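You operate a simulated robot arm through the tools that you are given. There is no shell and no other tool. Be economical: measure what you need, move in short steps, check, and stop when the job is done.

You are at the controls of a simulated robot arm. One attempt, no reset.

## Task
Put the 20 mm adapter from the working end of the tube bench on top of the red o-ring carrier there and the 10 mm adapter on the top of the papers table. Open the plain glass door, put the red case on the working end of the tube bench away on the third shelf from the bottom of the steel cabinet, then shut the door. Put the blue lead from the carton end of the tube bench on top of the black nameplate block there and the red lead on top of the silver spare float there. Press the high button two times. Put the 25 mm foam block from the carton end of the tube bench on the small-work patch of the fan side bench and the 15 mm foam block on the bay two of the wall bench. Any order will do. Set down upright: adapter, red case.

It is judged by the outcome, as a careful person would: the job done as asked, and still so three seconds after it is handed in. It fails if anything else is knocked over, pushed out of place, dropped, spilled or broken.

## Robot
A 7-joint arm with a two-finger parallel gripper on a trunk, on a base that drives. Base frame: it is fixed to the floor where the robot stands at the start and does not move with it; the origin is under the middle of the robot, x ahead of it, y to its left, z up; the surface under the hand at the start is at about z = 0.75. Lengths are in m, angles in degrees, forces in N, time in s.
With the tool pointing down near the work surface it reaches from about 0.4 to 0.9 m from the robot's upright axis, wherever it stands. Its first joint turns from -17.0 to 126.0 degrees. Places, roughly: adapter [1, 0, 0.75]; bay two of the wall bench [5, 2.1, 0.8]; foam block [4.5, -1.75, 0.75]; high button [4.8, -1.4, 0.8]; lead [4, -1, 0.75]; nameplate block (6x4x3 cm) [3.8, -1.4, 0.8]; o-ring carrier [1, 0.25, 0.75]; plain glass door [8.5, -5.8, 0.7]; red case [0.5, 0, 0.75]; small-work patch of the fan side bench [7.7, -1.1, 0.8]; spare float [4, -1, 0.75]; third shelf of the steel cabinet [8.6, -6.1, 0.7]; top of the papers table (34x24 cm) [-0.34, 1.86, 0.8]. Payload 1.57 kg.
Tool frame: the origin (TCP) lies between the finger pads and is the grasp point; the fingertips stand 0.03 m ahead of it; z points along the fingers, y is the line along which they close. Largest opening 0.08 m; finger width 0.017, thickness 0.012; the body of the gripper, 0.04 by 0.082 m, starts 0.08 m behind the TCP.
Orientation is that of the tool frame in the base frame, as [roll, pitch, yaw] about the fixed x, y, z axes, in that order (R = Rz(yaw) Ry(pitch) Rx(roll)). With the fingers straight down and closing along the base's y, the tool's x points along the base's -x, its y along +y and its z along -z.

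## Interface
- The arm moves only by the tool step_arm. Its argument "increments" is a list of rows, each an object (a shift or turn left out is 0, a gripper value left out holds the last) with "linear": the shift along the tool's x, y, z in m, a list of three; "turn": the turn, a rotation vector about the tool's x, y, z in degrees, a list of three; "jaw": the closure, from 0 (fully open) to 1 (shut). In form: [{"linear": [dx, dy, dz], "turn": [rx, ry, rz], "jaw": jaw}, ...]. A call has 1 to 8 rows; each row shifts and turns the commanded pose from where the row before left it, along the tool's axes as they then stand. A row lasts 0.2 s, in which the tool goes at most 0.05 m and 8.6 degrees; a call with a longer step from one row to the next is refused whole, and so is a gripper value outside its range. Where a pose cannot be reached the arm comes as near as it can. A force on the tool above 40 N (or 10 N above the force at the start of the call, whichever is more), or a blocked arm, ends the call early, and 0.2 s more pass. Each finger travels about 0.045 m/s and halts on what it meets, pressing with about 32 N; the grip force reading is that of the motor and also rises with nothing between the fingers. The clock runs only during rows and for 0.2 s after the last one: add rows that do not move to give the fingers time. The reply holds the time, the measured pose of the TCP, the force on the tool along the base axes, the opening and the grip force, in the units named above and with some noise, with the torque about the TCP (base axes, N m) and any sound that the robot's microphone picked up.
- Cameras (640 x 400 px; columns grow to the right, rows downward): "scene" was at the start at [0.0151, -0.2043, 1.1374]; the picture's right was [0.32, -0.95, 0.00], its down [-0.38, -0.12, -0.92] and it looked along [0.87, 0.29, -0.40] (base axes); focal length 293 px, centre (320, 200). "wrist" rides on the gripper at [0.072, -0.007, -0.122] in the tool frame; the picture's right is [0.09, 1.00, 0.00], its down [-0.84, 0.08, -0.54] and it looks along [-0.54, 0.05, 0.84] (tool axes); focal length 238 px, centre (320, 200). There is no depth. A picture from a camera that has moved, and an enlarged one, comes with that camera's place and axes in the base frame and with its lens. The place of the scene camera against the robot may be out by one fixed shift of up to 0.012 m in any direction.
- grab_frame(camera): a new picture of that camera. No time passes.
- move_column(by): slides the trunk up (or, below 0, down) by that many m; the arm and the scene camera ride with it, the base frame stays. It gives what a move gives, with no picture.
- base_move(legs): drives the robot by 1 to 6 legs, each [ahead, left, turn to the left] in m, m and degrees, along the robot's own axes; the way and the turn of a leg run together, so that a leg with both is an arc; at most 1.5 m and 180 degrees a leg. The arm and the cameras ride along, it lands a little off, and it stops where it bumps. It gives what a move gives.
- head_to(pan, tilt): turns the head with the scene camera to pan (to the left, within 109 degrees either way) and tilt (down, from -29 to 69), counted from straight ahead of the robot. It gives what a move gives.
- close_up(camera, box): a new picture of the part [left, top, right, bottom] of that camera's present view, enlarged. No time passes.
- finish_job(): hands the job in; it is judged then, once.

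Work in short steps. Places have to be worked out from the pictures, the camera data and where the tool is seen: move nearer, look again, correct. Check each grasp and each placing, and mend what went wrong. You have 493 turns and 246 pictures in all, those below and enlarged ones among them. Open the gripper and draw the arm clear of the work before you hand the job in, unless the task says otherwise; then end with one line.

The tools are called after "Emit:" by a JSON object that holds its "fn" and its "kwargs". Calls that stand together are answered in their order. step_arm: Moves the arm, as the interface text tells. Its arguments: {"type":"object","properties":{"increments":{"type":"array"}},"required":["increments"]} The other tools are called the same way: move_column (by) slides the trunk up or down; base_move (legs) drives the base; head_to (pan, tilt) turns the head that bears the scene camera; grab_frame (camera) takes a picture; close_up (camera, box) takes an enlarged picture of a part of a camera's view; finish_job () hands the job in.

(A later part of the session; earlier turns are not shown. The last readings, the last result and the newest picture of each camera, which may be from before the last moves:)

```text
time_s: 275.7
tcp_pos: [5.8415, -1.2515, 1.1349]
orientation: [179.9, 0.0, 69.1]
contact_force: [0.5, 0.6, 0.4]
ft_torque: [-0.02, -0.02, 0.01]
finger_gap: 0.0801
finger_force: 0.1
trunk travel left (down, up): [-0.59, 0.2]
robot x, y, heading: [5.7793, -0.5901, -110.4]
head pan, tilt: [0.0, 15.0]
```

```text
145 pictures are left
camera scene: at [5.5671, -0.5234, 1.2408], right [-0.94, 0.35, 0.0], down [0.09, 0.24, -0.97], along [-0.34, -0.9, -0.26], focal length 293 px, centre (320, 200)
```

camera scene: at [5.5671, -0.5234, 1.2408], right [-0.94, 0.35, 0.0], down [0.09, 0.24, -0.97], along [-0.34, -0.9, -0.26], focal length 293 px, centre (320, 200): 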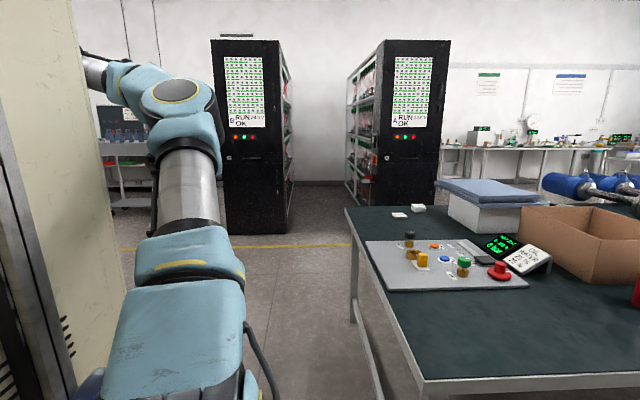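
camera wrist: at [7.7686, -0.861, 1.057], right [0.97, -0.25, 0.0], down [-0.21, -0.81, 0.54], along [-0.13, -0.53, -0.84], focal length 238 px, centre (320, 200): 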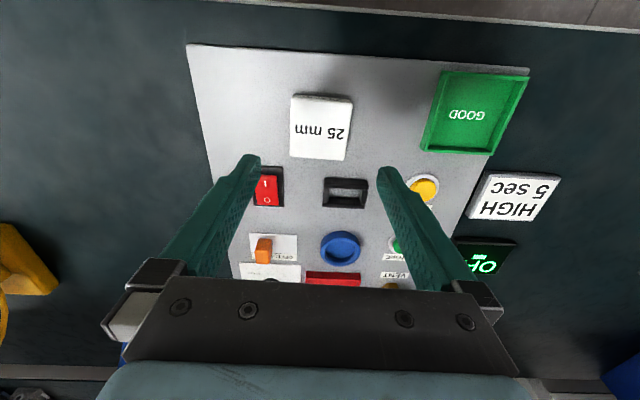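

Emit:
{"fn": "base_move", "kwargs": {"legs": [[0, 0.2, 1.4], [1.4, 0, 0], [0.65, 0, 0], [0, 0, 60]]}}

Emit:
{"fn": "head_to", "kwargs": {"pan": -5, "tilt": 15}}

Emit:
{"fn": "grab_frame", "kwargs": {"camera": "scene"}}

```text
time_s: 289.8
tcp_pos: [5.9146, -2.8577, 1.1354]
orientation: [180.0, 0.0, 131.1]
contact_force: [0.7, 0.1, -0.2]
ft_torque: [0.01, 0.0, 0.0]
finger_gap: 0.0798
finger_force: 0.1
trunk travel left (down, up): [-0.59, 0.2]
robot x, y, heading: [5.299, -2.6029, -48.8]
head pan, tilt: [0.0, 15.0]
```

```text
time_s: 290.4
tcp_pos: [5.9143, -2.8586, 1.1345]
orientation: [180.0, 0.0, 131.1]
contact_force: [-0.5, 0.6, 0.3]
ft_torque: [0.0, 0.01, -0.01]
finger_gap: 0.0803
finger_force: 0.2
trunk travel left (down, up): [-0.59, 0.2]
robot x, y, heading: [5.2998, -2.6025, -48.9]
head pan, tilt: [-5.0, 15.0]
```

```text
144 pictures are left
camera scene: at [5.1363, -2.7732, 1.2409], right [-0.81, -0.59, 0.0], down [-0.15, 0.21, -0.97], along [0.57, -0.78, -0.26], focal length 293 px, centre (320, 200)
```

scene: 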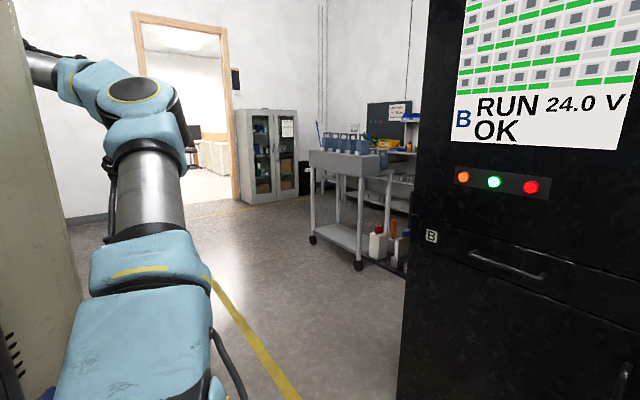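

Cabinet seen ahead with the trolley on its right. I drive toward it in two legs and look again.

Emit:
{"fn": "base_move", "kwargs": {"legs": [[0, 0, 10], [1.4, 0, 0], [0.95, 0, 0], [0, 0, -25]]}}

Emit:
{"fn": "head_to", "kwargs": {"pan": 10, "tilt": 15}}

Emit:
{"fn": "grab_frame", "kwargs": {"camera": "scene"}}

```text
time_s: 303.9
tcp_pos: [7.6687, -4.4702, 1.1355]
orientation: [-180.0, -0.1, 116.4]
contact_force: [-0.2, -0.3, 0.8]
ft_torque: [0.0, -0.03, -0.01]
finger_gap: 0.0803
finger_force: 0.0
trunk travel left (down, up): [-0.59, 0.2]
robot x, y, heading: [7.1375, -4.0677, -63.4]
head pan, tilt: [-5.0, 15.0]
```

```text
time_s: 304.7
tcp_pos: [7.6674, -4.469, 1.1359]
orientation: [179.9, 0.0, 116.5]
contact_force: [-0.4, 0.9, 0.4]
ft_torque: [0.04, 0.0, 0.02]
finger_gap: 0.0801
finger_force: 0.1
trunk travel left (down, up): [-0.59, 0.2]
robot x, y, heading: [7.1376, -4.067, -63.3]
head pan, tilt: [10.0, 15.0]
```

```text
143 pictures are left
camera scene: at [6.959, -4.1773, 1.2409], right [-0.8, -0.6, 0.0], down [-0.15, 0.21, -0.97], along [0.58, -0.77, -0.26], focal length 293 px, centre (320, 200)
```

scene: 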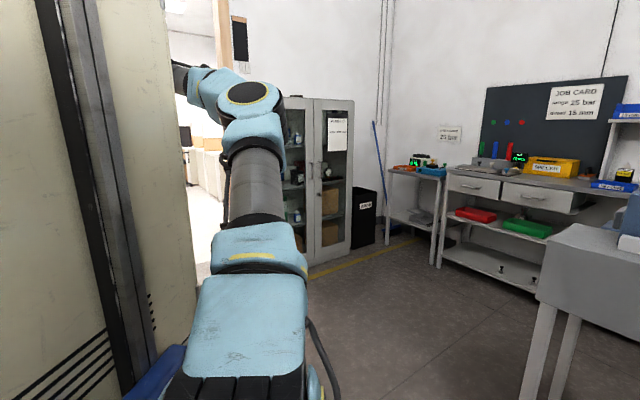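

Emit:
{"fn": "step_arm", "kwargs": {"increments": [{"linear": [0.04, 0, -0.02]}, {"linear": [0.045, 0, 0]}, {"linear": [0.045, 0, 0]}, {"linear": [0.045, 0, 0]}, {"linear": [0, 0, 0]}]}}

Emit:
{"fn": "base_move", "kwargs": {"legs": [[1.1, 0, 0], [0, 0, 45]]}}

Emit:
{"fn": "head_to", "kwargs": {"pan": -20, "tilt": 20}}

Emit:
{"fn": "grab_frame", "kwargs": {"camera": "scene"}}

```text
time_s: 305.6
tcp_pos: [7.6117, -4.3627, 1.156]
orientation: [179.8, 0.1, 115.2]
contact_force: [7.5, -15.3, 3.1]
ft_torque: [2.22, 0.94, 0.03]
finger_gap: 0.0798
finger_force: 0.1
trunk travel left (down, up): [-0.59, 0.2]
robot x, y, heading: [7.1369, -4.0636, -63.3]
head pan, tilt: [10.0, 15.0]
stopped in row 4: the force on the tool passed its limit at 67 N (the readings are from after the stop); the commanded pose is now the measured one
```

```text
time_s: 313.2
tcp_pos: [8.1715, -4.9094, 1.1544]
orientation: [179.9, 0.0, 160.6]
contact_force: [36.9, -7.6, -0.8]
ft_torque: [0.98, 4.92, -0.51]
finger_gap: 0.0801
finger_force: 0.0
trunk travel left (down, up): [-0.59, 0.2]
robot x, y, heading: [7.626, -5.0394, -18.2]
head pan, tilt: [10.0, 15.0]
```

```text
time_s: 314.1
tcp_pos: [8.1709, -4.9096, 1.1547]
orientation: [179.8, 0.2, 160.4]
contact_force: [23.3, -2.1, -0.9]
ft_torque: [0.36, 3.11, -0.51]
finger_gap: 0.0798
finger_force: 0.0
trunk travel left (down, up): [-0.59, 0.2]
robot x, y, heading: [7.6253, -5.038, -18.3]
head pan, tilt: [-20.0, 20.0]
```

```text
142 pictures are left
camera scene: at [7.5618, -5.2936, 1.2328], right [-0.62, -0.79, 0.0], down [-0.27, 0.21, -0.94], along [0.74, -0.58, -0.34], focal length 293 px, centre (320, 200)
```

scene: 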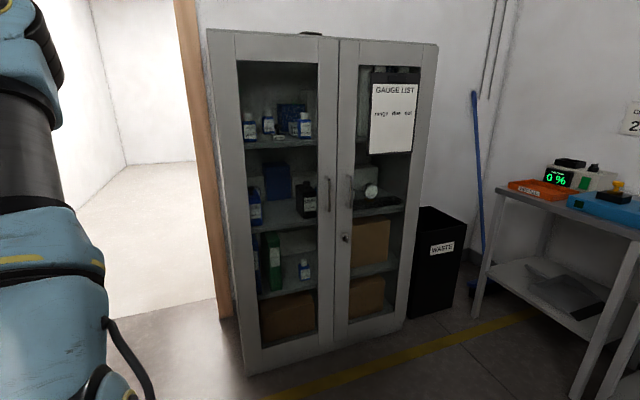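

The retraction made the hand touch the robot's own body; I ease it outward again.

Emit:
{"fn": "step_arm", "kwargs": {"increments": [{"linear": [-0.03, 0, 0]}, {"linear": [-0.03, 0, 0]}, {"linear": [0, 0, 0]}]}}

Emit:
{"fn": "close_up", "kwargs": {"camera": "scene", "box": [190, 20, 450, 380]}}

```text
time_s: 314.9
tcp_pos: [8.2266, -4.9275, 1.1555]
orientation: [179.8, 0.1, 160.7]
contact_force: [0.2, -0.3, 0.0]
ft_torque: [-0.02, 0.01, 0.0]
finger_gap: 0.0797
finger_force: 0.0
trunk travel left (down, up): [-0.59, 0.2]
robot x, y, heading: [7.6291, -5.0404, -18.3]
head pan, tilt: [-20.0, 20.0]
```

```text
1.11 times, centred on (320, 200) of scene
camera zoom: at [7.5604, -5.2935, 1.2328], right [-0.62, -0.79, 0.0], down [-0.27, 0.21, -0.94], along [0.74, -0.58, -0.34], focal length 325 px, centre (320, 200)
```

zoom: 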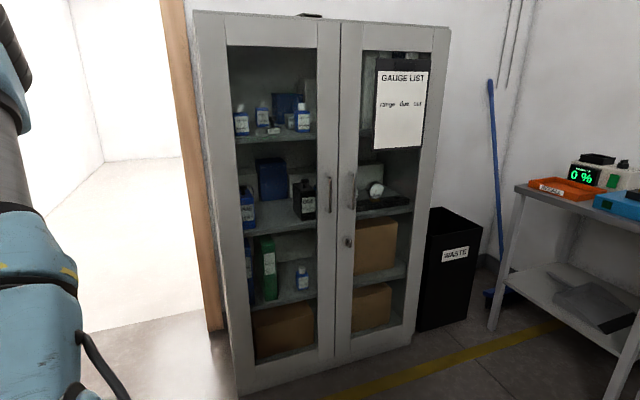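

The plain door is the left one, hinged at its left edge near (8.56,-5.65), handle a vertical bar near (8.43,-6.01), z 0.79–0.92. I move in front of the cabinet's right half.

Emit:
{"fn": "base_move", "kwargs": {"legs": [[0, -0.45, 4.3], [0.18, -0.5, 0]]}}

Emit:
{"fn": "head_to", "kwargs": {"pan": 10, "tilt": 20}}

Emit:
{"fn": "grab_frame", "kwargs": {"camera": "scene"}}

Emit:
{"fn": "grab_frame", "kwargs": {"camera": "wrist"}}

```text
time_s: 320.4
tcp_pos: [8.1487, -5.8463, 1.1564]
orientation: [179.8, 0.0, 164.9]
contact_force: [-0.8, 0.1, -1.2]
ft_torque: [0.0, 0.01, -0.01]
finger_gap: 0.08
finger_force: 0.1
trunk travel left (down, up): [-0.59, 0.2]
robot x, y, heading: [7.5583, -6.0037, -13.6]
head pan, tilt: [-20.0, 20.0]
```

```text
time_s: 321.3
tcp_pos: [8.1495, -5.847, 1.1567]
orientation: [179.8, 0.0, 165.1]
contact_force: [-0.3, 0.5, 0.4]
ft_torque: [0.01, 0.0, -0.01]
finger_gap: 0.0801
finger_force: 0.1
trunk travel left (down, up): [-0.59, 0.2]
robot x, y, heading: [7.5604, -6.0024, -13.5]
head pan, tilt: [10.0, 20.0]
```

```text
140 pictures are left
camera scene: at [7.5289, -6.2171, 1.2327], right [-0.07, -1.0, 0.0], down [-0.34, 0.02, -0.94], along [0.94, -0.06, -0.34], focal length 293 px, centre (320, 200)
```

scene: 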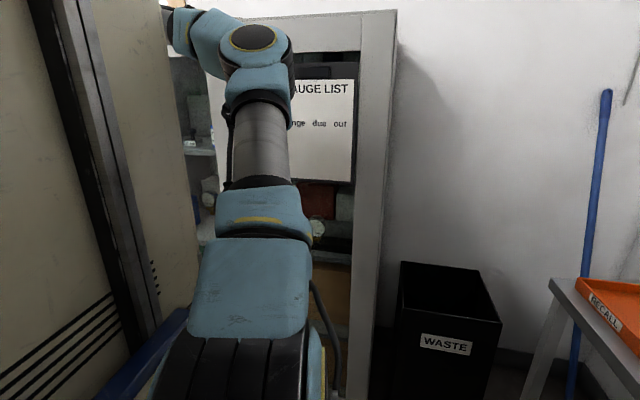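

```text
139 pictures are left
camera wrist: at [8.0773, -5.8346, 1.2776], right [0.17, 0.99, 0.0], down [0.83, -0.14, 0.54], along [0.54, -0.09, -0.84], focal length 238 px, centre (320, 200)
```

wrist: 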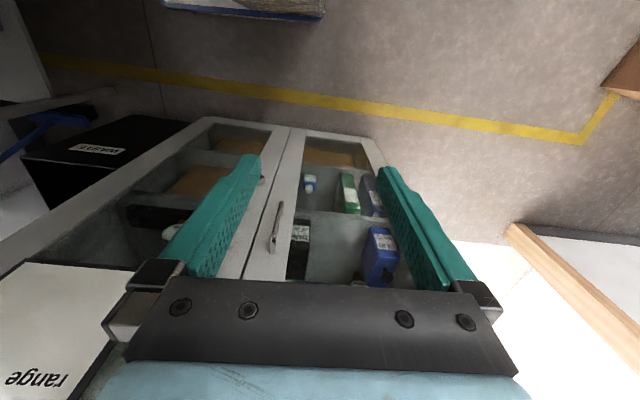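

Emit:
{"fn": "close_up", "kwargs": {"camera": "wrist", "box": [220, 160, 380, 290]}}

```text
3.08 times, centred on (300, 225) of wrist
camera zoom: at [8.0773, -5.8346, 1.2776], right [0.17, 0.99, 0.0], down [0.83, -0.14, 0.54], along [0.54, -0.09, -0.84], focal length 733 px, centre (382, 123)
```

zoom: 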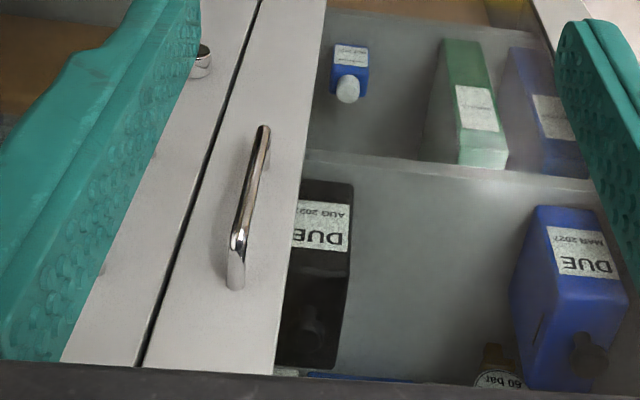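

The handle is a round vertical bar at about (8.436,-6.004), z≈0.72–0.90; similar cases stand on the third shelf. I tilt the hand toward horizontal while moving forward.

Emit:
{"fn": "step_arm", "kwargs": {"increments": [{"linear": [-0.02, -0.0066, 0], "turn": [0, -7.5, 0]}, {"linear": [-0.0198, -0.0066, 0.0026], "turn": [0, -7.5, 0]}, {"linear": [-0.0193, -0.0066, 0.0052], "turn": [0, -7.5, 0]}, {"linear": [-0.0185, -0.0066, 0.0077], "turn": [0, -7.5, 0]}, {"linear": [-0.0173, -0.0066, 0.01], "turn": [0, -7.5, 0]}, {"linear": [-0.0159, -0.0066, 0.0122], "turn": [0, -7.5, 0]}, {"linear": [0, 0, 0]}]}}

Emit:
{"fn": "step_arm", "kwargs": {"increments": [{"linear": [-0.0141, -0.0066, 0.0141], "turn": [0, -7.5, 0]}, {"linear": [-0.0122, -0.0066, 0.0159], "turn": [0, -7.5, 0]}, {"linear": [-0.01, -0.0066, 0.0173], "turn": [0, -7.5, 0]}, {"linear": [-0.0077, -0.0066, 0.0185], "turn": [0, -7.5, 0]}, {"linear": [-0.0052, -0.0066, 0.0193], "turn": [0, -7.5, 0]}, {"linear": [-0.0026, -0.0066, 0.0198], "turn": [0, -7.5, 0]}, {"linear": [0, 0, 0]}]}}

Emit:
{"fn": "grab_frame", "kwargs": {"camera": "wrist"}}

```text
time_s: 322.9
tcp_pos: [8.2554, -5.9162, 1.1556]
orientation: [179.7, 45.2, 164.8]
contact_force: [-0.2, 0.7, 0.0]
ft_torque: [-0.01, -0.02, -0.01]
finger_gap: 0.0799
finger_force: 0.0
trunk travel left (down, up): [-0.59, 0.2]
robot x, y, heading: [7.5616, -6.0041, -13.4]
head pan, tilt: [10.0, 20.0]
```

```text
time_s: 324.5
tcp_pos: [8.3611, -5.9848, 1.1556]
orientation: [50.6, 89.7, 35.5]
contact_force: [-0.3, -0.7, 1.3]
ft_torque: [-0.02, -0.01, 0.02]
finger_gap: 0.08
finger_force: 0.0
trunk travel left (down, up): [-0.59, 0.2]
robot x, y, heading: [7.5607, -6.0042, -13.8]
head pan, tilt: [10.0, 20.0]
```

```text
137 pictures are left
camera wrist: at [8.2406, -5.96, 1.0837], right [0.26, 0.96, -0.09], down [-0.51, 0.21, 0.84], along [0.82, -0.17, 0.54], focal length 238 px, centre (320, 200)
```

wrist: 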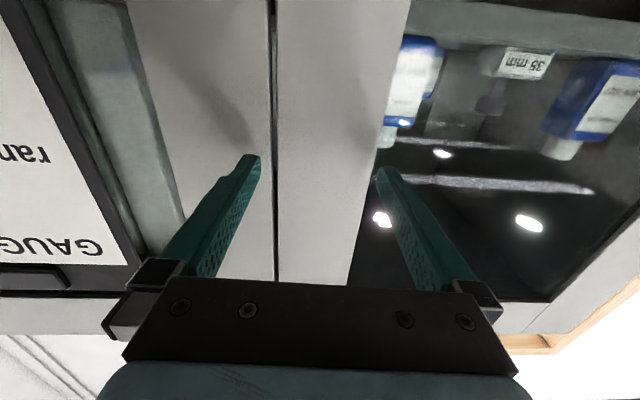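

Horizontal pose reached. I lower the trunk to handle height and look.

Emit:
{"fn": "move_column", "kwargs": {"by": -0.31}}

Emit:
{"fn": "grab_frame", "kwargs": {"camera": "wrist"}}

```text
time_s: 327.6
tcp_pos: [8.3616, -5.9854, 0.8451]
orientation: [62.9, 89.8, 47.8]
contact_force: [0.3, 0.5, 0.3]
ft_torque: [-0.01, 0.01, -0.01]
finger_gap: 0.0798
finger_force: 0.0
trunk travel left (down, up): [-0.28, 0.51]
robot x, y, heading: [7.5614, -6.0046, -13.7]
head pan, tilt: [10.0, 20.0]
```

```text
136 pictures are left
camera wrist: at [8.2404, -5.9598, 0.7738], right [0.26, 0.96, -0.09], down [-0.51, 0.21, 0.84], along [0.82, -0.17, 0.54], focal length 238 px, centre (320, 200)
```

wrist: 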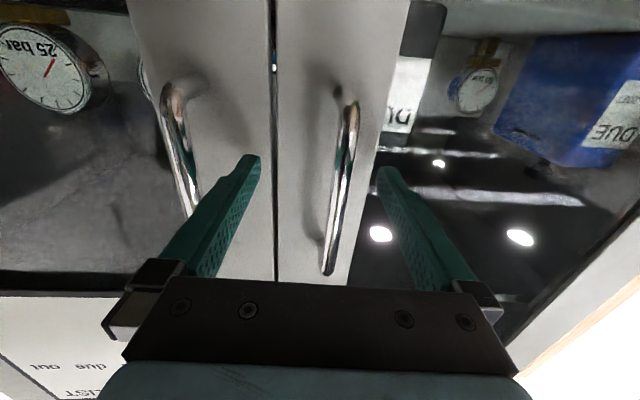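

Triangulating, the bar is only ~2 cm ahead of the TCP and 12 mm to tool +y. I shift accordingly and close on it.

Emit:
{"fn": "step_arm", "kwargs": {"increments": [{"linear": [0, 0.0125, 0]}, {"linear": [0, 0, 0.01]}, {"linear": [0, 0, 0]}]}}

Emit:
{"fn": "grab_frame", "kwargs": {"camera": "wrist"}}

```text
time_s: 328.4
tcp_pos: [8.3742, -5.9763, 0.8449]
orientation: [61.5, 89.9, 46.4]
contact_force: [0.0, 0.2, 0.3]
ft_torque: [0.02, -0.01, 0.03]
finger_gap: 0.08
finger_force: 0.0
trunk travel left (down, up): [-0.28, 0.51]
robot x, y, heading: [7.5615, -6.0041, -13.9]
head pan, tilt: [10.0, 20.0]
```

```text
135 pictures are left
camera wrist: at [8.2533, -5.9502, 0.7733], right [0.26, 0.96, -0.09], down [-0.51, 0.21, 0.84], along [0.82, -0.17, 0.54], focal length 238 px, centre (320, 200)
```

wrist: 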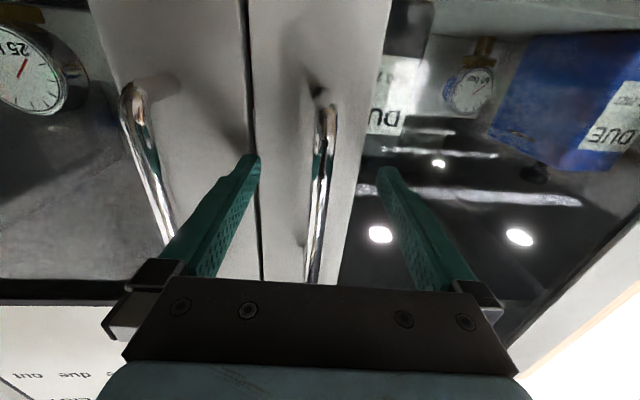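

Bar is centred. Close the grip.

Emit:
{"fn": "step_arm", "kwargs": {"increments": [{"jaw": 0.5}, {"jaw": 1}, {"jaw": 1}, {"jaw": 1}, {"jaw": 1}, {"jaw": 1}]}}

Emit:
{"fn": "grab_frame", "kwargs": {"camera": "wrist"}}

```text
time_s: 329.8
tcp_pos: [8.3741, -5.9779, 0.845]
orientation: [61.5, 89.8, 46.3]
contact_force: [-0.3, -1.3, -0.1]
ft_torque: [-0.17, 0.06, 0.0]
finger_gap: 0.0119
finger_force: 29.8
trunk travel left (down, up): [-0.28, 0.51]
robot x, y, heading: [7.5631, -6.0019, -13.6]
head pan, tilt: [10.0, 20.0]
```

```text
134 pictures are left
camera wrist: at [8.2533, -5.9505, 0.7733], right [0.26, 0.96, -0.09], down [-0.51, 0.21, 0.84], along [0.82, -0.17, 0.54], focal length 238 px, centre (320, 200)
```

wrist: 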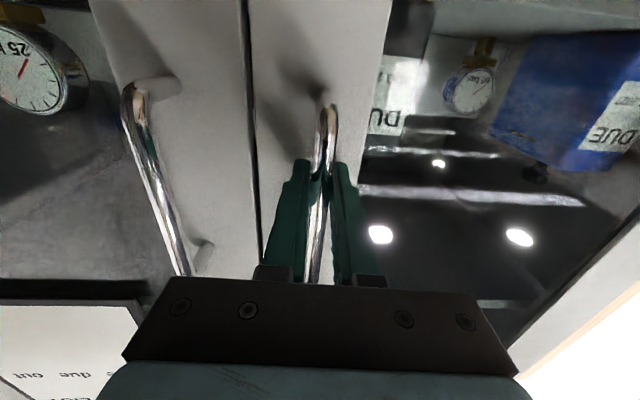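

Gripped the 12 mm bar. I pull along the door's arc in small steps.

Emit:
{"fn": "step_arm", "kwargs": {"increments": [{"linear": [0, 0.002, -0.012], "turn": [2, 0, 0]}, {"linear": [0, 0.004, -0.025], "turn": [4, 0, 0]}, {"linear": [0, 0, 0]}]}}

```text
time_s: 330.6
tcp_pos: [8.3395, -5.96, 0.8453]
orientation: [81.1, 89.8, 60.2]
contact_force: [1.6, 3.6, -3.5]
ft_torque: [-0.32, -0.5, 0.05]
finger_gap: 0.0119
finger_force: 29.0
trunk travel left (down, up): [-0.28, 0.51]
robot x, y, heading: [7.5591, -6.0037, -13.7]
head pan, tilt: [10.0, 20.0]
```

Force is small and it moves; continue the arc.

Emit:
{"fn": "step_arm", "kwargs": {"increments": [{"linear": [0, 0.0063, -0.0372], "turn": [6, 0, 0]}, {"linear": [0, 0.0063, -0.0372], "turn": [6, 0, 0]}, {"linear": [0, 0.0063, -0.0372], "turn": [6, 0, 0]}, {"linear": [0, 0, 0]}]}}

Emit:
{"fn": "grab_frame", "kwargs": {"camera": "wrist"}}

```text
time_s: 331.3
tcp_pos: [8.2709, -5.9108, 0.8454]
orientation: [145.4, 89.3, 111.9]
contact_force: [14.6, 16.4, -3.8]
ft_torque: [-0.05, 0.55, 0.03]
finger_gap: 0.0114
finger_force: 29.0
out of reach, approached as far as the arm can: row 3
trunk travel left (down, up): [-0.28, 0.51]
robot x, y, heading: [7.56, -6.0022, -13.6]
head pan, tilt: [10.0, 20.0]
stopped in row 3: the force on the tool passed its limit at 64 N (the readings are from after the stop); the commanded pose is now the measured one
```

```text
133 pictures are left
camera wrist: at [8.1639, -5.8473, 0.7747], right [0.55, 0.83, -0.09], down [-0.41, 0.35, 0.84], along [0.73, -0.43, 0.53], focal length 238 px, centre (320, 200)
```

wrist: 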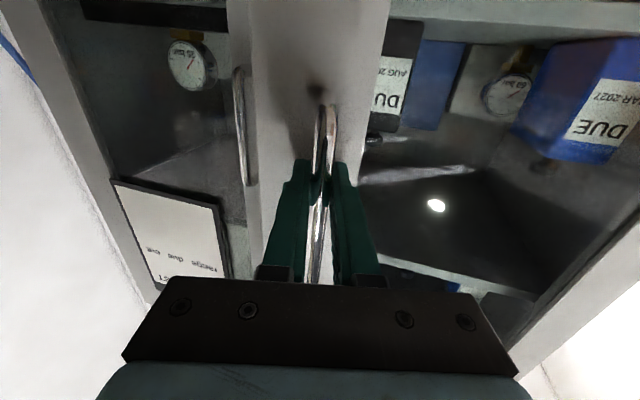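

Door is ~20° open, at the arm's inner limit for this pose. I'll release, then hook closed fingers behind the free edge (~(8.28,-5.98)) and push it open.

Emit:
{"fn": "step_arm", "kwargs": {"increments": [{"jaw": 0.5}, {"jaw": 0.3}, {"jaw": 0.3}, {"linear": [0, 0, -0.03]}, {"linear": [0, 0, -0.03]}, {"linear": [0, 0, 0]}]}}

Emit:
{"fn": "grab_frame", "kwargs": {"camera": "wrist"}}

```text
time_s: 332.7
tcp_pos: [8.2305, -5.915, 0.8568]
orientation: [139.9, 89.3, 106.4]
contact_force: [8.8, 9.5, -0.4]
ft_torque: [-0.02, 0.25, 0.25]
finger_gap: 0.0668
finger_force: 6.1
out of reach, approached as far as the arm can: row 4, 5
trunk travel left (down, up): [-0.28, 0.51]
robot x, y, heading: [7.5583, -6.0062, -13.8]
head pan, tilt: [10.0, 20.0]
```

```text
132 pictures are left
camera wrist: at [8.1233, -5.8524, 0.7851], right [0.55, 0.83, -0.08], down [-0.41, 0.35, 0.84], along [0.73, -0.43, 0.53], focal length 238 px, centre (320, 200)
```

wrist: 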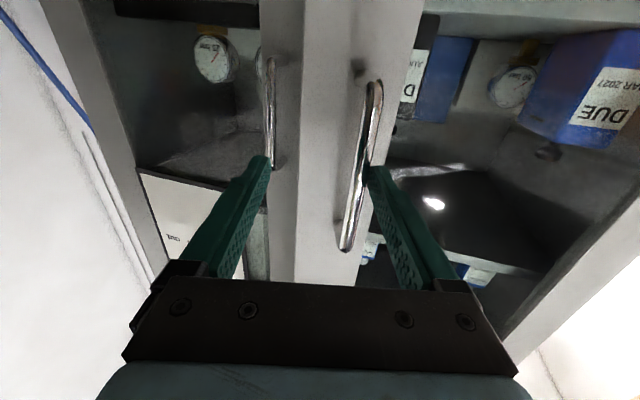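

Emit:
{"fn": "step_arm", "kwargs": {"increments": [{"linear": [0, 0.02, 0.03]}, {"linear": [0, 0, 0]}]}}

Emit:
{"fn": "base_move", "kwargs": {"legs": [[-0.113, 0.041, 0]]}}

Emit:
{"fn": "grab_frame", "kwargs": {"camera": "wrist"}}

```text
time_s: 333.3
tcp_pos: [8.2647, -5.9158, 0.8561]
orientation: [130.7, 89.4, 96.7]
contact_force: [0.0, 0.4, 0.0]
ft_torque: [-0.01, 0.0, -0.02]
finger_gap: 0.0559
finger_force: 0.0
trunk travel left (down, up): [-0.28, 0.51]
robot x, y, heading: [7.5637, -6.0033, -13.6]
head pan, tilt: [10.0, 20.0]
```

```text
time_s: 334.6
tcp_pos: [8.1652, -5.8485, 0.8563]
orientation: [131.3, 89.4, 97.4]
contact_force: [-0.5, -0.4, -0.4]
ft_torque: [-0.01, 0.0, 0.02]
finger_gap: 0.0559
finger_force: 0.1
trunk travel left (down, up): [-0.28, 0.51]
robot x, y, heading: [7.4645, -5.9347, -13.6]
head pan, tilt: [10.0, 20.0]
```

```text
131 pictures are left
camera wrist: at [8.0583, -5.7847, 0.785], right [0.55, 0.83, -0.08], down [-0.41, 0.36, 0.84], along [0.73, -0.43, 0.53], focal length 238 px, centre (320, 200)
```

wrist: 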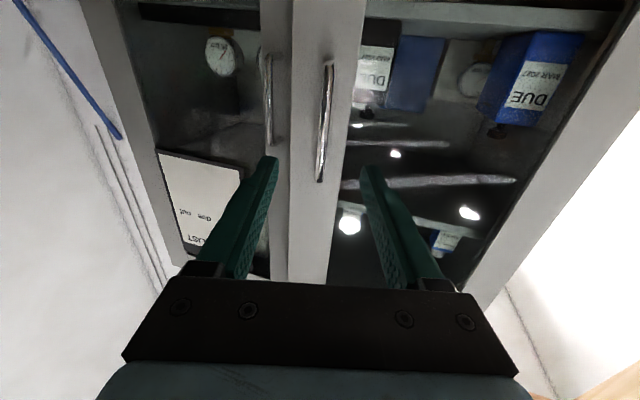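

Clear of the handle. I close the fingers, turn them straight, shift right past the door's free edge, then forward behind it.

Emit:
{"fn": "step_arm", "kwargs": {"increments": [{"turn": [-7, 0, 0], "jaw": 1}, {"turn": [-7, 0, 0], "jaw": 1}, {"turn": [-6, 0, 0], "jaw": 1}, {"linear": [0, -0.048, 0.0]}, {"linear": [0, -0.048, 0.0]}, {"linear": [0, -0.049, 0.0]}, {"linear": [0, 0, 0.04]}, {"linear": [0, 0, 0.02]}]}}

Emit:
{"fn": "grab_frame", "kwargs": {"camera": "wrist"}}

```text
time_s: 336.4
tcp_pos: [8.1869, -5.9999, 0.8553]
orientation: [104.5, 89.4, 90.9]
contact_force: [0.7, -0.1, 0.0]
ft_torque: [-0.02, 0.01, 0.0]
finger_gap: 0.0
finger_force: 21.3
trunk travel left (down, up): [-0.28, 0.51]
robot x, y, heading: [7.4588, -5.9379, -13.8]
head pan, tilt: [10.0, 20.0]
```

```text
130 pictures are left
camera wrist: at [8.0662, -5.9766, 0.7843], right [0.23, 0.97, -0.08], down [-0.51, 0.19, 0.84], along [0.83, -0.15, 0.54], focal length 238 px, centre (320, 200)
```

wrist: 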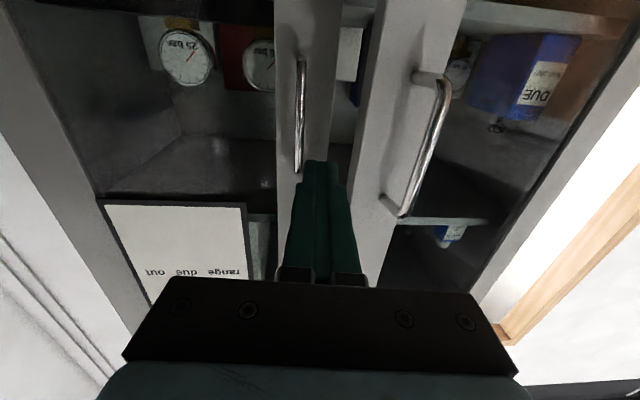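

Fingers point into the gap. Forward 11 cm, then sweep left.

Emit:
{"fn": "step_arm", "kwargs": {"increments": [{"linear": [0, 0, 0.04]}, {"linear": [0, 0, 0.04]}, {"linear": [0, 0, 0.035]}, {"linear": [0, 0, 0]}]}}

Emit:
{"fn": "grab_frame", "kwargs": {"camera": "wrist"}}

```text
time_s: 337.4
tcp_pos: [8.3002, -6.031, 0.8532]
orientation: [112.8, 89.5, 99.0]
contact_force: [1.1, -0.5, -0.6]
ft_torque: [0.0, 0.02, 0.01]
finger_gap: 0.0
finger_force: 21.3
trunk travel left (down, up): [-0.28, 0.51]
robot x, y, heading: [7.4605, -5.9361, -13.8]
head pan, tilt: [10.0, 20.0]
```

```text
129 pictures are left
camera wrist: at [8.1786, -6.0066, 0.7818], right [0.24, 0.97, -0.08], down [-0.51, 0.2, 0.84], along [0.83, -0.16, 0.54], focal length 238 px, centre (320, 200)
```

wrist: 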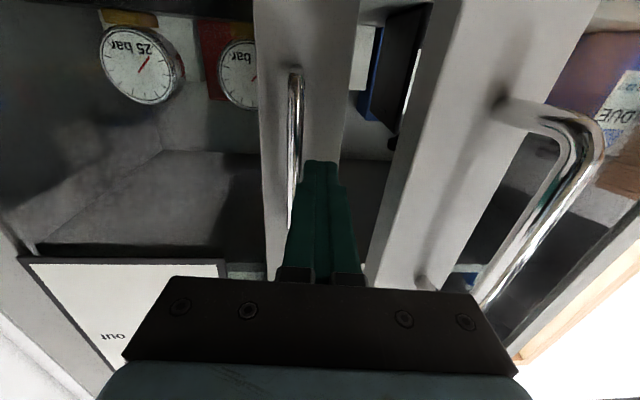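

Emit:
{"fn": "step_arm", "kwargs": {"increments": [{"linear": [0, 0.04, 0.0]}, {"linear": [0, 0.045, -0.01]}, {"linear": [0, 0.045, -0.015]}, {"linear": [0, 0.045, -0.015]}, {"linear": [0, 0, 0]}]}}

Emit:
{"fn": "grab_frame", "kwargs": {"camera": "wrist"}}

```text
time_s: 337.8
tcp_pos: [8.3095, -6.0036, 0.8549]
orientation: [93.2, 89.7, 77.3]
contact_force: [-4.0, -6.1, 0.9]
ft_torque: [-0.07, -0.01, -0.04]
finger_gap: 0.0
finger_force: 21.5
trunk travel left (down, up): [-0.28, 0.51]
robot x, y, heading: [7.4635, -5.9359, -13.9]
head pan, tilt: [10.0, 20.0]
stopped in row 2: the force on the tool passed its limit at 59 N (the readings are from after the stop); the commanded pose is now the measured one
```

```text
128 pictures are left
camera wrist: at [8.1897, -5.9762, 0.7826], right [0.27, 0.96, -0.08], down [-0.5, 0.22, 0.84], along [0.82, -0.18, 0.54], focal length 238 px, centre (320, 200)
```

wrist: 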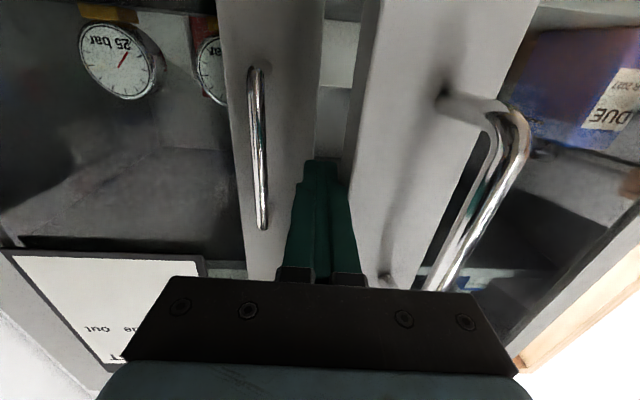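

Pushing sideways only loads the door's edge. I'll back out, reposition the base a bit back and left, and pull by the handle again.

Emit:
{"fn": "step_arm", "kwargs": {"increments": [{"linear": [0, -0.015, 0]}, {"linear": [0, -0.01, -0.04]}, {"linear": [0, 0, -0.045]}, {"linear": [0, 0, -0.04]}, {"linear": [0, 0, 0]}]}}

Emit:
{"fn": "base_move", "kwargs": {"legs": [[-0.13, 0.17, 0]]}}

Emit:
{"fn": "grab_frame", "kwargs": {"camera": "wrist"}}

```text
time_s: 339.2
tcp_pos: [8.1941, -6.0184, 0.844]
orientation: [159.2, 89.1, 141.0]
contact_force: [-0.4, 0.0, 1.0]
ft_torque: [0.01, 0.01, 0.0]
finger_gap: 0.0
finger_force: 21.5
trunk travel left (down, up): [-0.28, 0.51]
robot x, y, heading: [7.4571, -5.9333, -13.8]
head pan, tilt: [10.0, 20.0]
stopped in row 5: the arm was blocked; the commanded pose is now the measured one
```

```text
time_s: 340.9
tcp_pos: [8.1061, -5.821, 0.844]
orientation: [166.3, 89.1, 148.4]
contact_force: [-0.1, 0.5, 0.3]
ft_torque: [0.0, 0.03, -0.01]
finger_gap: 0.0
finger_force: 21.3
trunk travel left (down, up): [-0.28, 0.51]
robot x, y, heading: [7.3733, -5.7364, -13.9]
head pan, tilt: [10.0, 20.0]
```

```text
127 pictures are left
camera wrist: at [7.9858, -5.7879, 0.7731], right [0.31, 0.95, -0.09], down [-0.48, 0.23, 0.85], along [0.82, -0.22, 0.53], focal length 238 px, centre (320, 200)
```

wrist: 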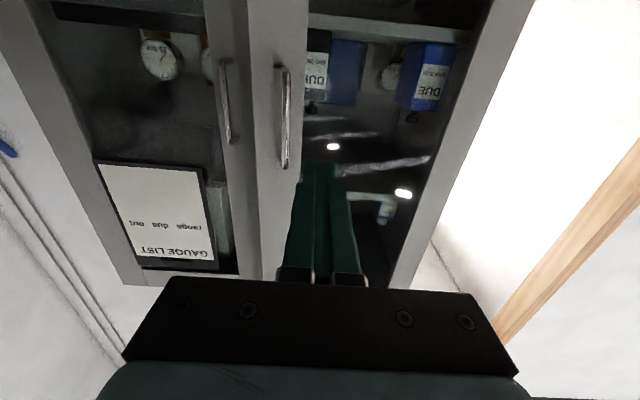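

The bar is ~0.19 ahead and 5 cm to tool −y. I open, align and approach.

Emit:
{"fn": "step_arm", "kwargs": {"increments": [{"linear": [0, -0.048, 0], "jaw": 0.2}, {"linear": [0, 0, 0.04], "jaw": 0.2}, {"linear": [0, 0, 0.045]}, {"linear": [0, 0, 0.035]}, {"linear": [0, 0, 0]}]}}

Emit:
{"fn": "grab_frame", "kwargs": {"camera": "wrist"}}

```text
time_s: 342.1
tcp_pos: [8.2016, -5.9009, 0.8472]
orientation: [172.1, 89.3, 154.1]
contact_force: [-0.7, 0.1, 0.0]
ft_torque: [0.0, 0.01, -0.02]
finger_gap: 0.0639
finger_force: 0.0
trunk travel left (down, up): [-0.28, 0.51]
robot x, y, heading: [7.3723, -5.7383, -13.8]
head pan, tilt: [10.0, 20.0]
```

```text
126 pictures are left
camera wrist: at [8.0829, -5.8686, 0.7754], right [0.31, 0.95, -0.09], down [-0.48, 0.24, 0.84], along [0.82, -0.21, 0.53], focal length 238 px, centre (320, 200)
```

wrist: 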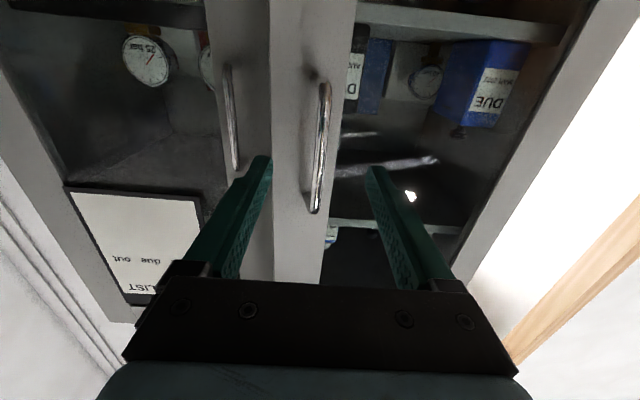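

Emit:
{"fn": "step_arm", "kwargs": {"increments": [{"linear": [0, 0, 0.035]}, {"linear": [0, 0, 0.029]}, {"linear": [0, 0, 0]}]}}

Emit:
{"fn": "grab_frame", "kwargs": {"camera": "wrist"}}

```text
time_s: 342.9
tcp_pos: [8.2634, -5.9197, 0.8444]
orientation: [170.8, 89.4, 152.8]
contact_force: [0.3, 0.3, -0.3]
ft_torque: [0.01, 0.0, -0.01]
finger_gap: 0.0641
finger_force: 0.0
trunk travel left (down, up): [-0.28, 0.51]
robot x, y, heading: [7.3735, -5.7373, -13.9]
head pan, tilt: [10.0, 20.0]
```

```text
125 pictures are left
camera wrist: at [8.1434, -5.888, 0.7733], right [0.31, 0.95, -0.09], down [-0.48, 0.24, 0.84], along [0.82, -0.22, 0.53], focal length 238 px, centre (320, 200)
```

wrist: 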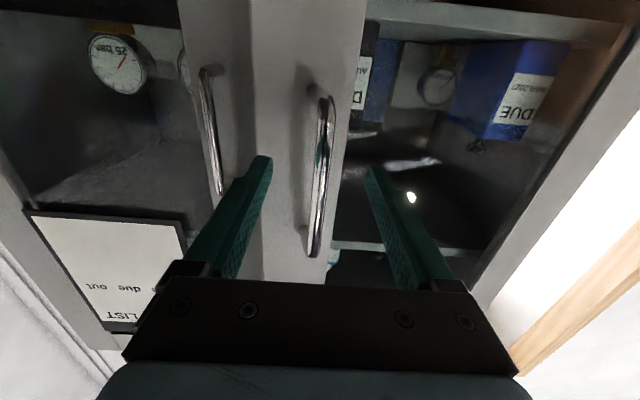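

Emit:
{"fn": "step_arm", "kwargs": {"increments": [{"linear": [0, 0, 0.016]}, {"jaw": 0.6}, {"jaw": 1}, {"jaw": 1}, {"jaw": 1}, {"jaw": 1}]}}

Emit:
{"fn": "grab_frame", "kwargs": {"camera": "wrist"}}

```text
time_s: 344.3
tcp_pos: [8.278, -5.9246, 0.8425]
orientation: [169.6, 89.3, 151.7]
contact_force: [4.1, 5.1, 0.8]
ft_torque: [0.01, 0.02, 0.09]
finger_gap: 0.0119
finger_force: 29.4
trunk travel left (down, up): [-0.28, 0.51]
robot x, y, heading: [7.3741, -5.7391, -13.7]
head pan, tilt: [10.0, 20.0]
```

```text
124 pictures are left
camera wrist: at [8.1585, -5.8921, 0.7732], right [0.31, 0.95, -0.09], down [-0.48, 0.24, 0.84], along [0.82, -0.21, 0.53], focal length 238 px, centre (320, 200)
```

wrist: 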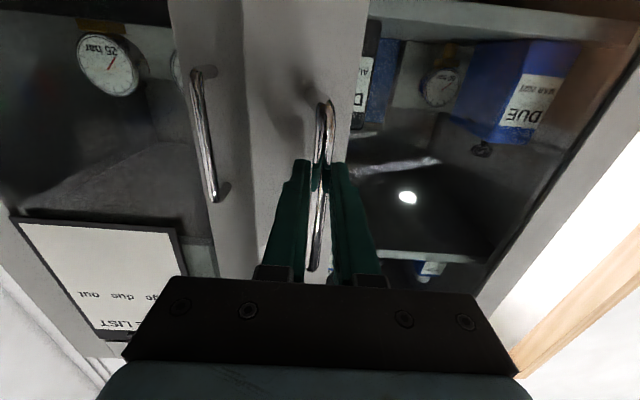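

Gripped again. Pull along the arc with matching turn.

Emit:
{"fn": "step_arm", "kwargs": {"increments": [{"linear": [0, 0.0166, -0.0342], "turn": [6, 0, 0]}, {"linear": [0, 0.0166, -0.0342], "turn": [6, 0, 0]}, {"linear": [0, 0.0166, -0.0342], "turn": [6, 0, 0]}, {"linear": [0, 0, 0]}]}}

```text
time_s: 345.3
tcp_pos: [8.205, -5.842, 0.8437]
orientation: [-168.4, 89.3, 155.3]
contact_force: [-13.6, -9.4, -7.5]
ft_torque: [0.05, -0.17, -0.28]
finger_gap: 0.0121
finger_force: 29.3
trunk travel left (down, up): [-0.28, 0.51]
robot x, y, heading: [7.3721, -5.7383, -13.8]
head pan, tilt: [10.0, 20.0]
```

Emit:
{"fn": "step_arm", "kwargs": {"increments": [{"linear": [0, 0.0166, -0.0342], "turn": [6, 0, 0]}, {"linear": [0, 0.0166, -0.0342], "turn": [6, 0, 0]}, {"linear": [0, 0.0166, -0.0342], "turn": [6, 0, 0]}, {"linear": [0, 0, 0]}]}}

```text
time_s: 345.6
tcp_pos: [8.1962, -5.8265, 0.8421]
orientation: [-165.6, 89.2, 154.9]
contact_force: [-3.9, -2.6, -2.2]
ft_torque: [0.18, -0.16, -0.19]
finger_gap: 0.0119
finger_force: 28.9
trunk travel left (down, up): [-0.28, 0.51]
robot x, y, heading: [7.3741, -5.74, -13.7]
head pan, tilt: [10.0, 20.0]
stopped in row 1: the force on the tool passed its limit at 48 N (the readings are from after the stop); the commanded pose is now the measured one
```

Emit:
{"fn": "step_arm", "kwargs": {"increments": [{"linear": [0, 0.009, -0.03], "turn": [5, 0, 0]}, {"linear": [0, 0.01, -0.03], "turn": [5, 0, 0]}, {"linear": [0, 0, 0]}]}}

```text
time_s: 346.4
tcp_pos: [8.1661, -5.7664, 0.8436]
orientation: [-165.2, 89.2, 146.3]
contact_force: [8.9, 4.8, -0.7]
ft_torque: [0.15, -0.23, 0.17]
finger_gap: 0.0119
finger_force: 28.8
trunk travel left (down, up): [-0.28, 0.51]
robot x, y, heading: [7.3786, -5.7396, -13.4]
head pan, tilt: [10.0, 20.0]
stopped in row 3: the force on the tool passed its limit at 46 N (the readings are from after the stop); the commanded pose is now the measured one
```

Emit:
{"fn": "step_arm", "kwargs": {"increments": [{"linear": [0, 0.0101, -0.0235], "turn": [4, 0, 0]}, {"linear": [0, 0.0101, -0.0235], "turn": [4, 0, 0]}, {"linear": [0, 0.0101, -0.0235], "turn": [4, 0, 0]}, {"linear": [0, 0, 0]}]}}

```text
time_s: 346.9
tcp_pos: [8.1601, -5.7478, 0.8427]
orientation: [-165.9, 88.9, 140.4]
contact_force: [12.0, 5.2, -3.9]
ft_torque: [-0.17, -0.48, 0.22]
finger_gap: 0.0117
finger_force: 29.2
out of reach, approached as far as the arm can: row 2
trunk travel left (down, up): [-0.28, 0.51]
robot x, y, heading: [7.3774, -5.7389, -13.8]
head pan, tilt: [10.0, 20.0]
stopped in row 2: the force on the tool passed its limit at 55 N (the readings are from after the stop); the commanded pose is now the measured one
```

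Door is ~52° open at the arm's limit. Release, back off with the base, then push the inner face the rest of the way.

Emit:
{"fn": "step_arm", "kwargs": {"increments": [{"jaw": 0.5}, {"jaw": 0.2}, {"jaw": 0.2}, {"jaw": 0.2}]}}

Emit:
{"fn": "base_move", "kwargs": {"legs": [[-0.093, 0.076, 0]]}}

Emit:
{"fn": "grab_frame", "kwargs": {"camera": "wrist"}}

```text
time_s: 347.9
tcp_pos: [8.1597, -5.749, 0.8459]
orientation: [-166.5, 89.0, 139.7]
contact_force: [-0.2, 0.2, 0.0]
ft_torque: [-0.01, -0.03, -0.01]
finger_gap: 0.064
finger_force: 0.0
trunk travel left (down, up): [-0.28, 0.51]
robot x, y, heading: [7.3757, -5.7365, -13.9]
head pan, tilt: [10.0, 20.0]
```

```text
time_s: 349.2
tcp_pos: [8.0879, -5.6525, 0.845]
orientation: [-166.4, 89.0, 139.6]
contact_force: [0.1, -0.3, 0.0]
ft_torque: [0.01, -0.02, 0.01]
finger_gap: 0.0638
finger_force: 0.0
trunk travel left (down, up): [-0.28, 0.51]
robot x, y, heading: [7.3038, -5.646, -13.7]
head pan, tilt: [10.0, 20.0]
```

```text
123 pictures are left
camera wrist: at [8.0071, -5.5564, 0.775], right [0.8, 0.59, -0.1], down [-0.25, 0.47, 0.85], along [0.54, -0.66, 0.53], focal length 238 px, centre (320, 200)
```

wrist: 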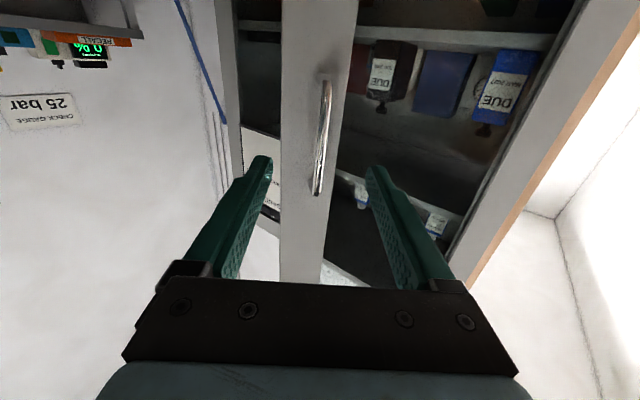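

Emit:
{"fn": "step_arm", "kwargs": {"increments": [{"turn": [-7.8, 0, 0], "jaw": 1}, {"turn": [-7.8, 0, 0], "jaw": 1}, {"turn": [-7.8, 0, 0]}, {"turn": [-7.8, 0, 0]}, {"turn": [-7.8, 0, 0]}, {"linear": [0, -0.045, -0.01]}, {"linear": [0, -0.045, 0]}, {"linear": [0, -0.045, 0]}]}}

Emit:
{"fn": "step_arm", "kwargs": {"increments": [{"linear": [0, -0.045, 0]}, {"linear": [0, -0.035, 0]}, {"linear": [0, 0, 0]}]}}

Emit:
{"fn": "grab_frame", "kwargs": {"camera": "wrist"}}

```text
time_s: 351.0
tcp_pos: [8.0416, -5.781, 0.8432]
orientation: [155.1, 88.9, 140.1]
contact_force: [0.1, 0.0, 0.6]
ft_torque: [-0.03, -0.01, 0.03]
finger_gap: 0.0
finger_force: 21.8
trunk travel left (down, up): [-0.28, 0.51]
robot x, y, heading: [7.3034, -5.643, -13.6]
head pan, tilt: [10.0, 20.0]
```

```text
time_s: 351.8
tcp_pos: [8.0202, -5.8577, 0.8429]
orientation: [154.6, 89.0, 139.6]
contact_force: [0.6, -1.0, 0.4]
ft_torque: [0.0, 0.03, 0.01]
finger_gap: 0.0
finger_force: 21.4
trunk travel left (down, up): [-0.28, 0.51]
robot x, y, heading: [7.3026, -5.6423, -13.5]
head pan, tilt: [10.0, 20.0]
```

```text
122 pictures are left
camera wrist: at [7.8995, -5.8315, 0.7733], right [0.26, 0.96, -0.08], down [-0.49, 0.21, 0.85], along [0.83, -0.17, 0.53], focal length 238 px, centre (320, 200)
```

wrist: 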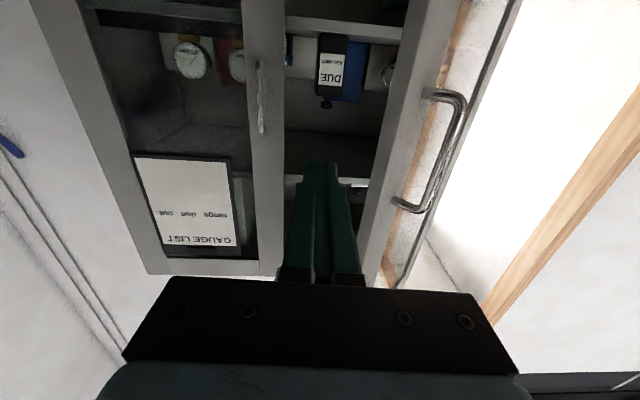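

Fingers are on the inner side of the free edge. Forward 14 cm, then sweep left against the door.

Emit:
{"fn": "step_arm", "kwargs": {"increments": [{"linear": [0, 0, 0.045]}, {"linear": [0, 0, 0.045]}, {"linear": [0, 0, 0.045]}, {"linear": [0, 0.03, 0.0]}, {"linear": [0, 0.035, 0]}, {"linear": [0, 0.035, 0]}, {"linear": [0, 0.035, 0]}, {"linear": [0, 0, 0]}]}}

Emit:
{"fn": "grab_frame", "kwargs": {"camera": "wrist"}}

```text
time_s: 353.3
tcp_pos: [8.1788, -5.7779, 0.8418]
orientation: [154.3, 89.0, 139.2]
contact_force: [-24.8, -7.3, 1.4]
ft_torque: [0.27, -0.42, 2.0]
finger_gap: 0.0
finger_force: 21.1
trunk travel left (down, up): [-0.28, 0.51]
robot x, y, heading: [7.3049, -5.6409, -13.7]
head pan, tilt: [10.0, 20.0]
stopped in row 7: the force on the tool passed its limit at 69 N (the readings are from after the stop); the commanded pose is now the measured one
```

```text
121 pictures are left
camera wrist: at [8.0583, -5.7507, 0.7721], right [0.26, 0.96, -0.08], down [-0.49, 0.21, 0.85], along [0.83, -0.18, 0.53], focal length 238 px, centre (320, 200)
```

wrist: 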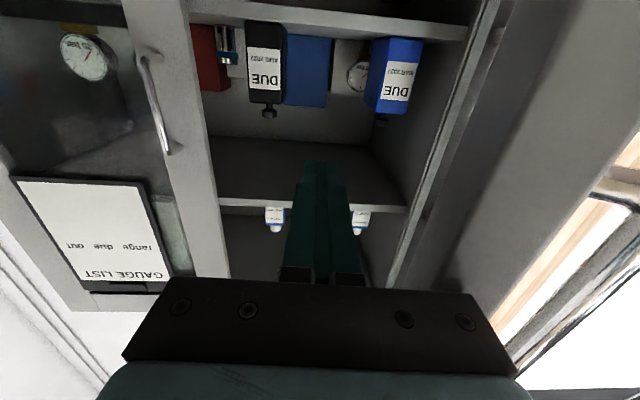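

The door's end is catching on the gripper body. I back off right, swing the hand parallel to the door and push flat.

Emit:
{"fn": "step_arm", "kwargs": {"increments": [{"linear": [0, -0.04, 0.0]}, {"linear": [0, -0.025, 0.0]}, {"turn": [-7.25, 0, 0]}, {"turn": [-7.25, 0, 0]}, {"turn": [-7.25, 0, 0]}, {"turn": [-7.25, 0, 0]}, {"linear": [0, 0, 0]}]}}

Emit:
{"fn": "grab_frame", "kwargs": {"camera": "wrist"}}

```text
time_s: 354.9
tcp_pos: [8.1643, -5.8374, 0.8407]
orientation: [128.8, 88.9, 143.0]
contact_force: [0.0, 0.1, -0.1]
ft_torque: [0.02, 0.0, -0.01]
finger_gap: 0.0002
finger_force: 20.9
trunk travel left (down, up): [-0.28, 0.51]
robot x, y, heading: [7.3007, -5.6447, -13.9]
head pan, tilt: [10.0, 20.0]
```

```text
120 pictures are left
camera wrist: at [8.0451, -5.8725, 0.7699], right [-0.24, 0.97, -0.08], down [-0.53, -0.07, 0.84], along [0.81, 0.25, 0.53], focal length 238 px, centre (320, 200)
```

wrist: 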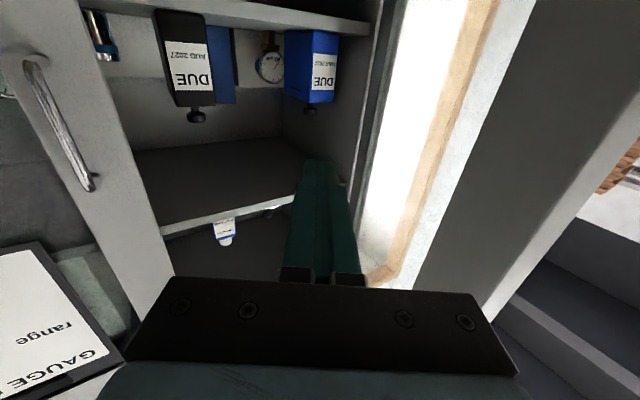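

Emit:
{"fn": "step_arm", "kwargs": {"increments": [{"linear": [0, 0.03, 0]}, {"linear": [0, 0.03, 0]}, {"linear": [0, 0.03, 0], "turn": [3, 0, 0]}, {"linear": [0, 0.03, 0], "turn": [3, 0, 0]}, {"linear": [0, 0, 0]}]}}

Emit:
{"fn": "grab_frame", "kwargs": {"camera": "wrist"}}

```text
time_s: 356.1
tcp_pos: [8.1366, -5.7219, 0.8421]
orientation: [135.9, 88.9, 144.0]
contact_force: [-0.4, 0.2, -0.3]
ft_torque: [0.0, 0.0, 0.01]
finger_gap: 0.0002
finger_force: 21.0
trunk travel left (down, up): [-0.28, 0.51]
robot x, y, heading: [7.3017, -5.6462, -14.0]
head pan, tilt: [10.0, 20.0]
```

```text
119 pictures are left
camera wrist: at [8.0146, -5.7429, 0.7723], right [-0.14, 0.99, -0.08], down [-0.53, -0.01, 0.85], along [0.83, 0.16, 0.53], focal length 238 px, centre (320, 200)
```

wrist: 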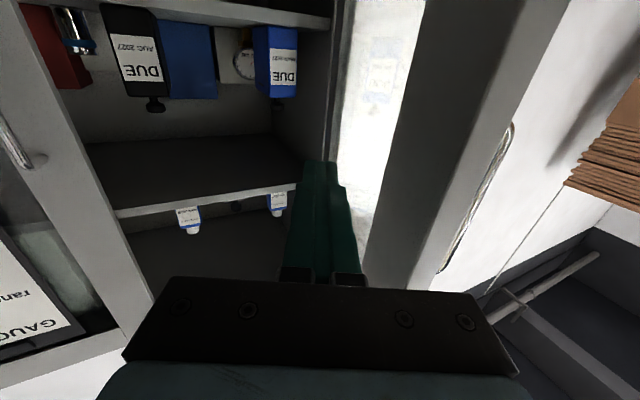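

Emit:
{"fn": "step_arm", "kwargs": {"increments": [{"linear": [0, 0.03, 0.005], "turn": [4, 0, 0]}, {"linear": [0, 0.03, 0.005], "turn": [4, 0, 0]}, {"linear": [0, 0.03, 0.005], "turn": [4, 0, 0]}, {"linear": [0, 0.03, 0], "turn": [4, 0, 0]}, {"linear": [0, 0, 0]}]}}

Emit:
{"fn": "grab_frame", "kwargs": {"camera": "wrist"}}

```text
time_s: 357.3
tcp_pos: [8.1478, -5.6014, 0.8434]
orientation: [153.2, 88.8, 145.2]
contact_force: [-0.6, 0.2, -0.3]
ft_torque: [-0.01, 0.02, 0.01]
finger_gap: 0.0
finger_force: 21.1
trunk travel left (down, up): [-0.28, 0.51]
robot x, y, heading: [7.2992, -5.642, -13.8]
head pan, tilt: [10.0, 20.0]
```

```text
118 pictures are left
camera wrist: at [8.0233, -5.5882, 0.7732], right [0.14, 0.99, -0.08], down [-0.51, 0.14, 0.85], along [0.85, -0.07, 0.52], focal length 238 px, centre (320, 200)
```

wrist: 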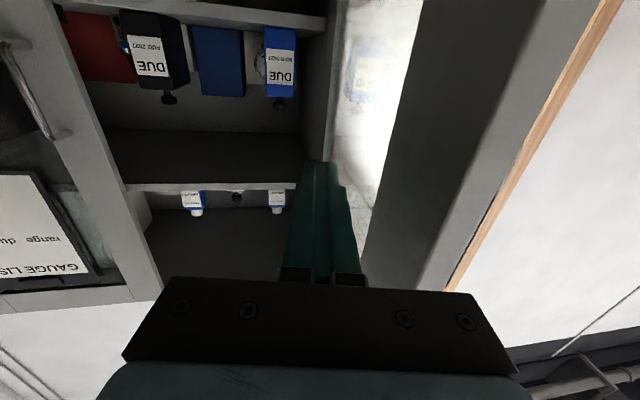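

Emit:
{"fn": "step_arm", "kwargs": {"increments": [{"linear": [0, 0.03, 0]}, {"linear": [0, 0.03, 0]}, {"linear": [0, 0.02, 0]}, {"linear": [0, 0, 0]}]}}

Emit:
{"fn": "step_arm", "kwargs": {"increments": [{"linear": [0, -0.045, -0.0]}, {"linear": [0, -0.045, -0.02]}, {"linear": [0, -0.04, -0.03]}, {"linear": [0, -0.04, -0.03]}, {"linear": [0, 0, 0]}]}}

Emit:
{"fn": "grab_frame", "kwargs": {"camera": "wrist"}}

```text
time_s: 358.3
tcp_pos: [8.1574, -5.5211, 0.8444]
orientation: [152.6, 89.0, 144.6]
contact_force: [-0.2, 1.1, -0.7]
ft_torque: [-0.02, 0.01, -0.03]
finger_gap: 0.0
finger_force: 21.0
trunk travel left (down, up): [-0.28, 0.51]
robot x, y, heading: [7.3013, -5.6435, -13.7]
head pan, tilt: [10.0, 20.0]
```

```text
time_s: 359.5
tcp_pos: [8.0563, -5.6774, 0.8442]
orientation: [153.1, 88.8, 145.0]
contact_force: [0.3, -0.1, 0.9]
ft_torque: [-0.01, 0.01, -0.01]
finger_gap: 0.0
finger_force: 20.5
trunk travel left (down, up): [-0.28, 0.51]
robot x, y, heading: [7.3017, -5.6423, -13.7]
head pan, tilt: [10.0, 20.0]
```

```text
117 pictures are left
camera wrist: at [7.9316, -5.6667, 0.7751], right [0.14, 0.99, -0.08], down [-0.51, 0.14, 0.85], along [0.85, -0.07, 0.53], focal length 238 px, centre (320, 200)
```

wrist: 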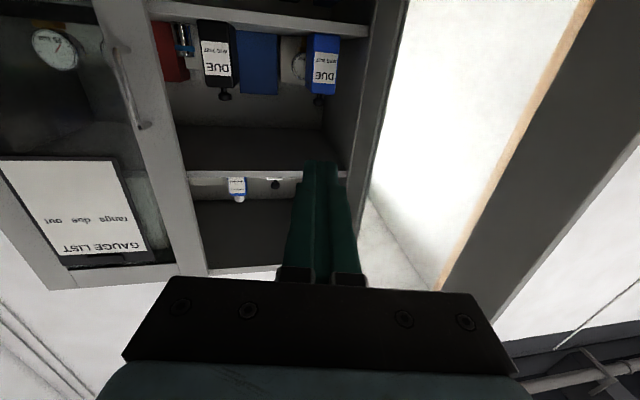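

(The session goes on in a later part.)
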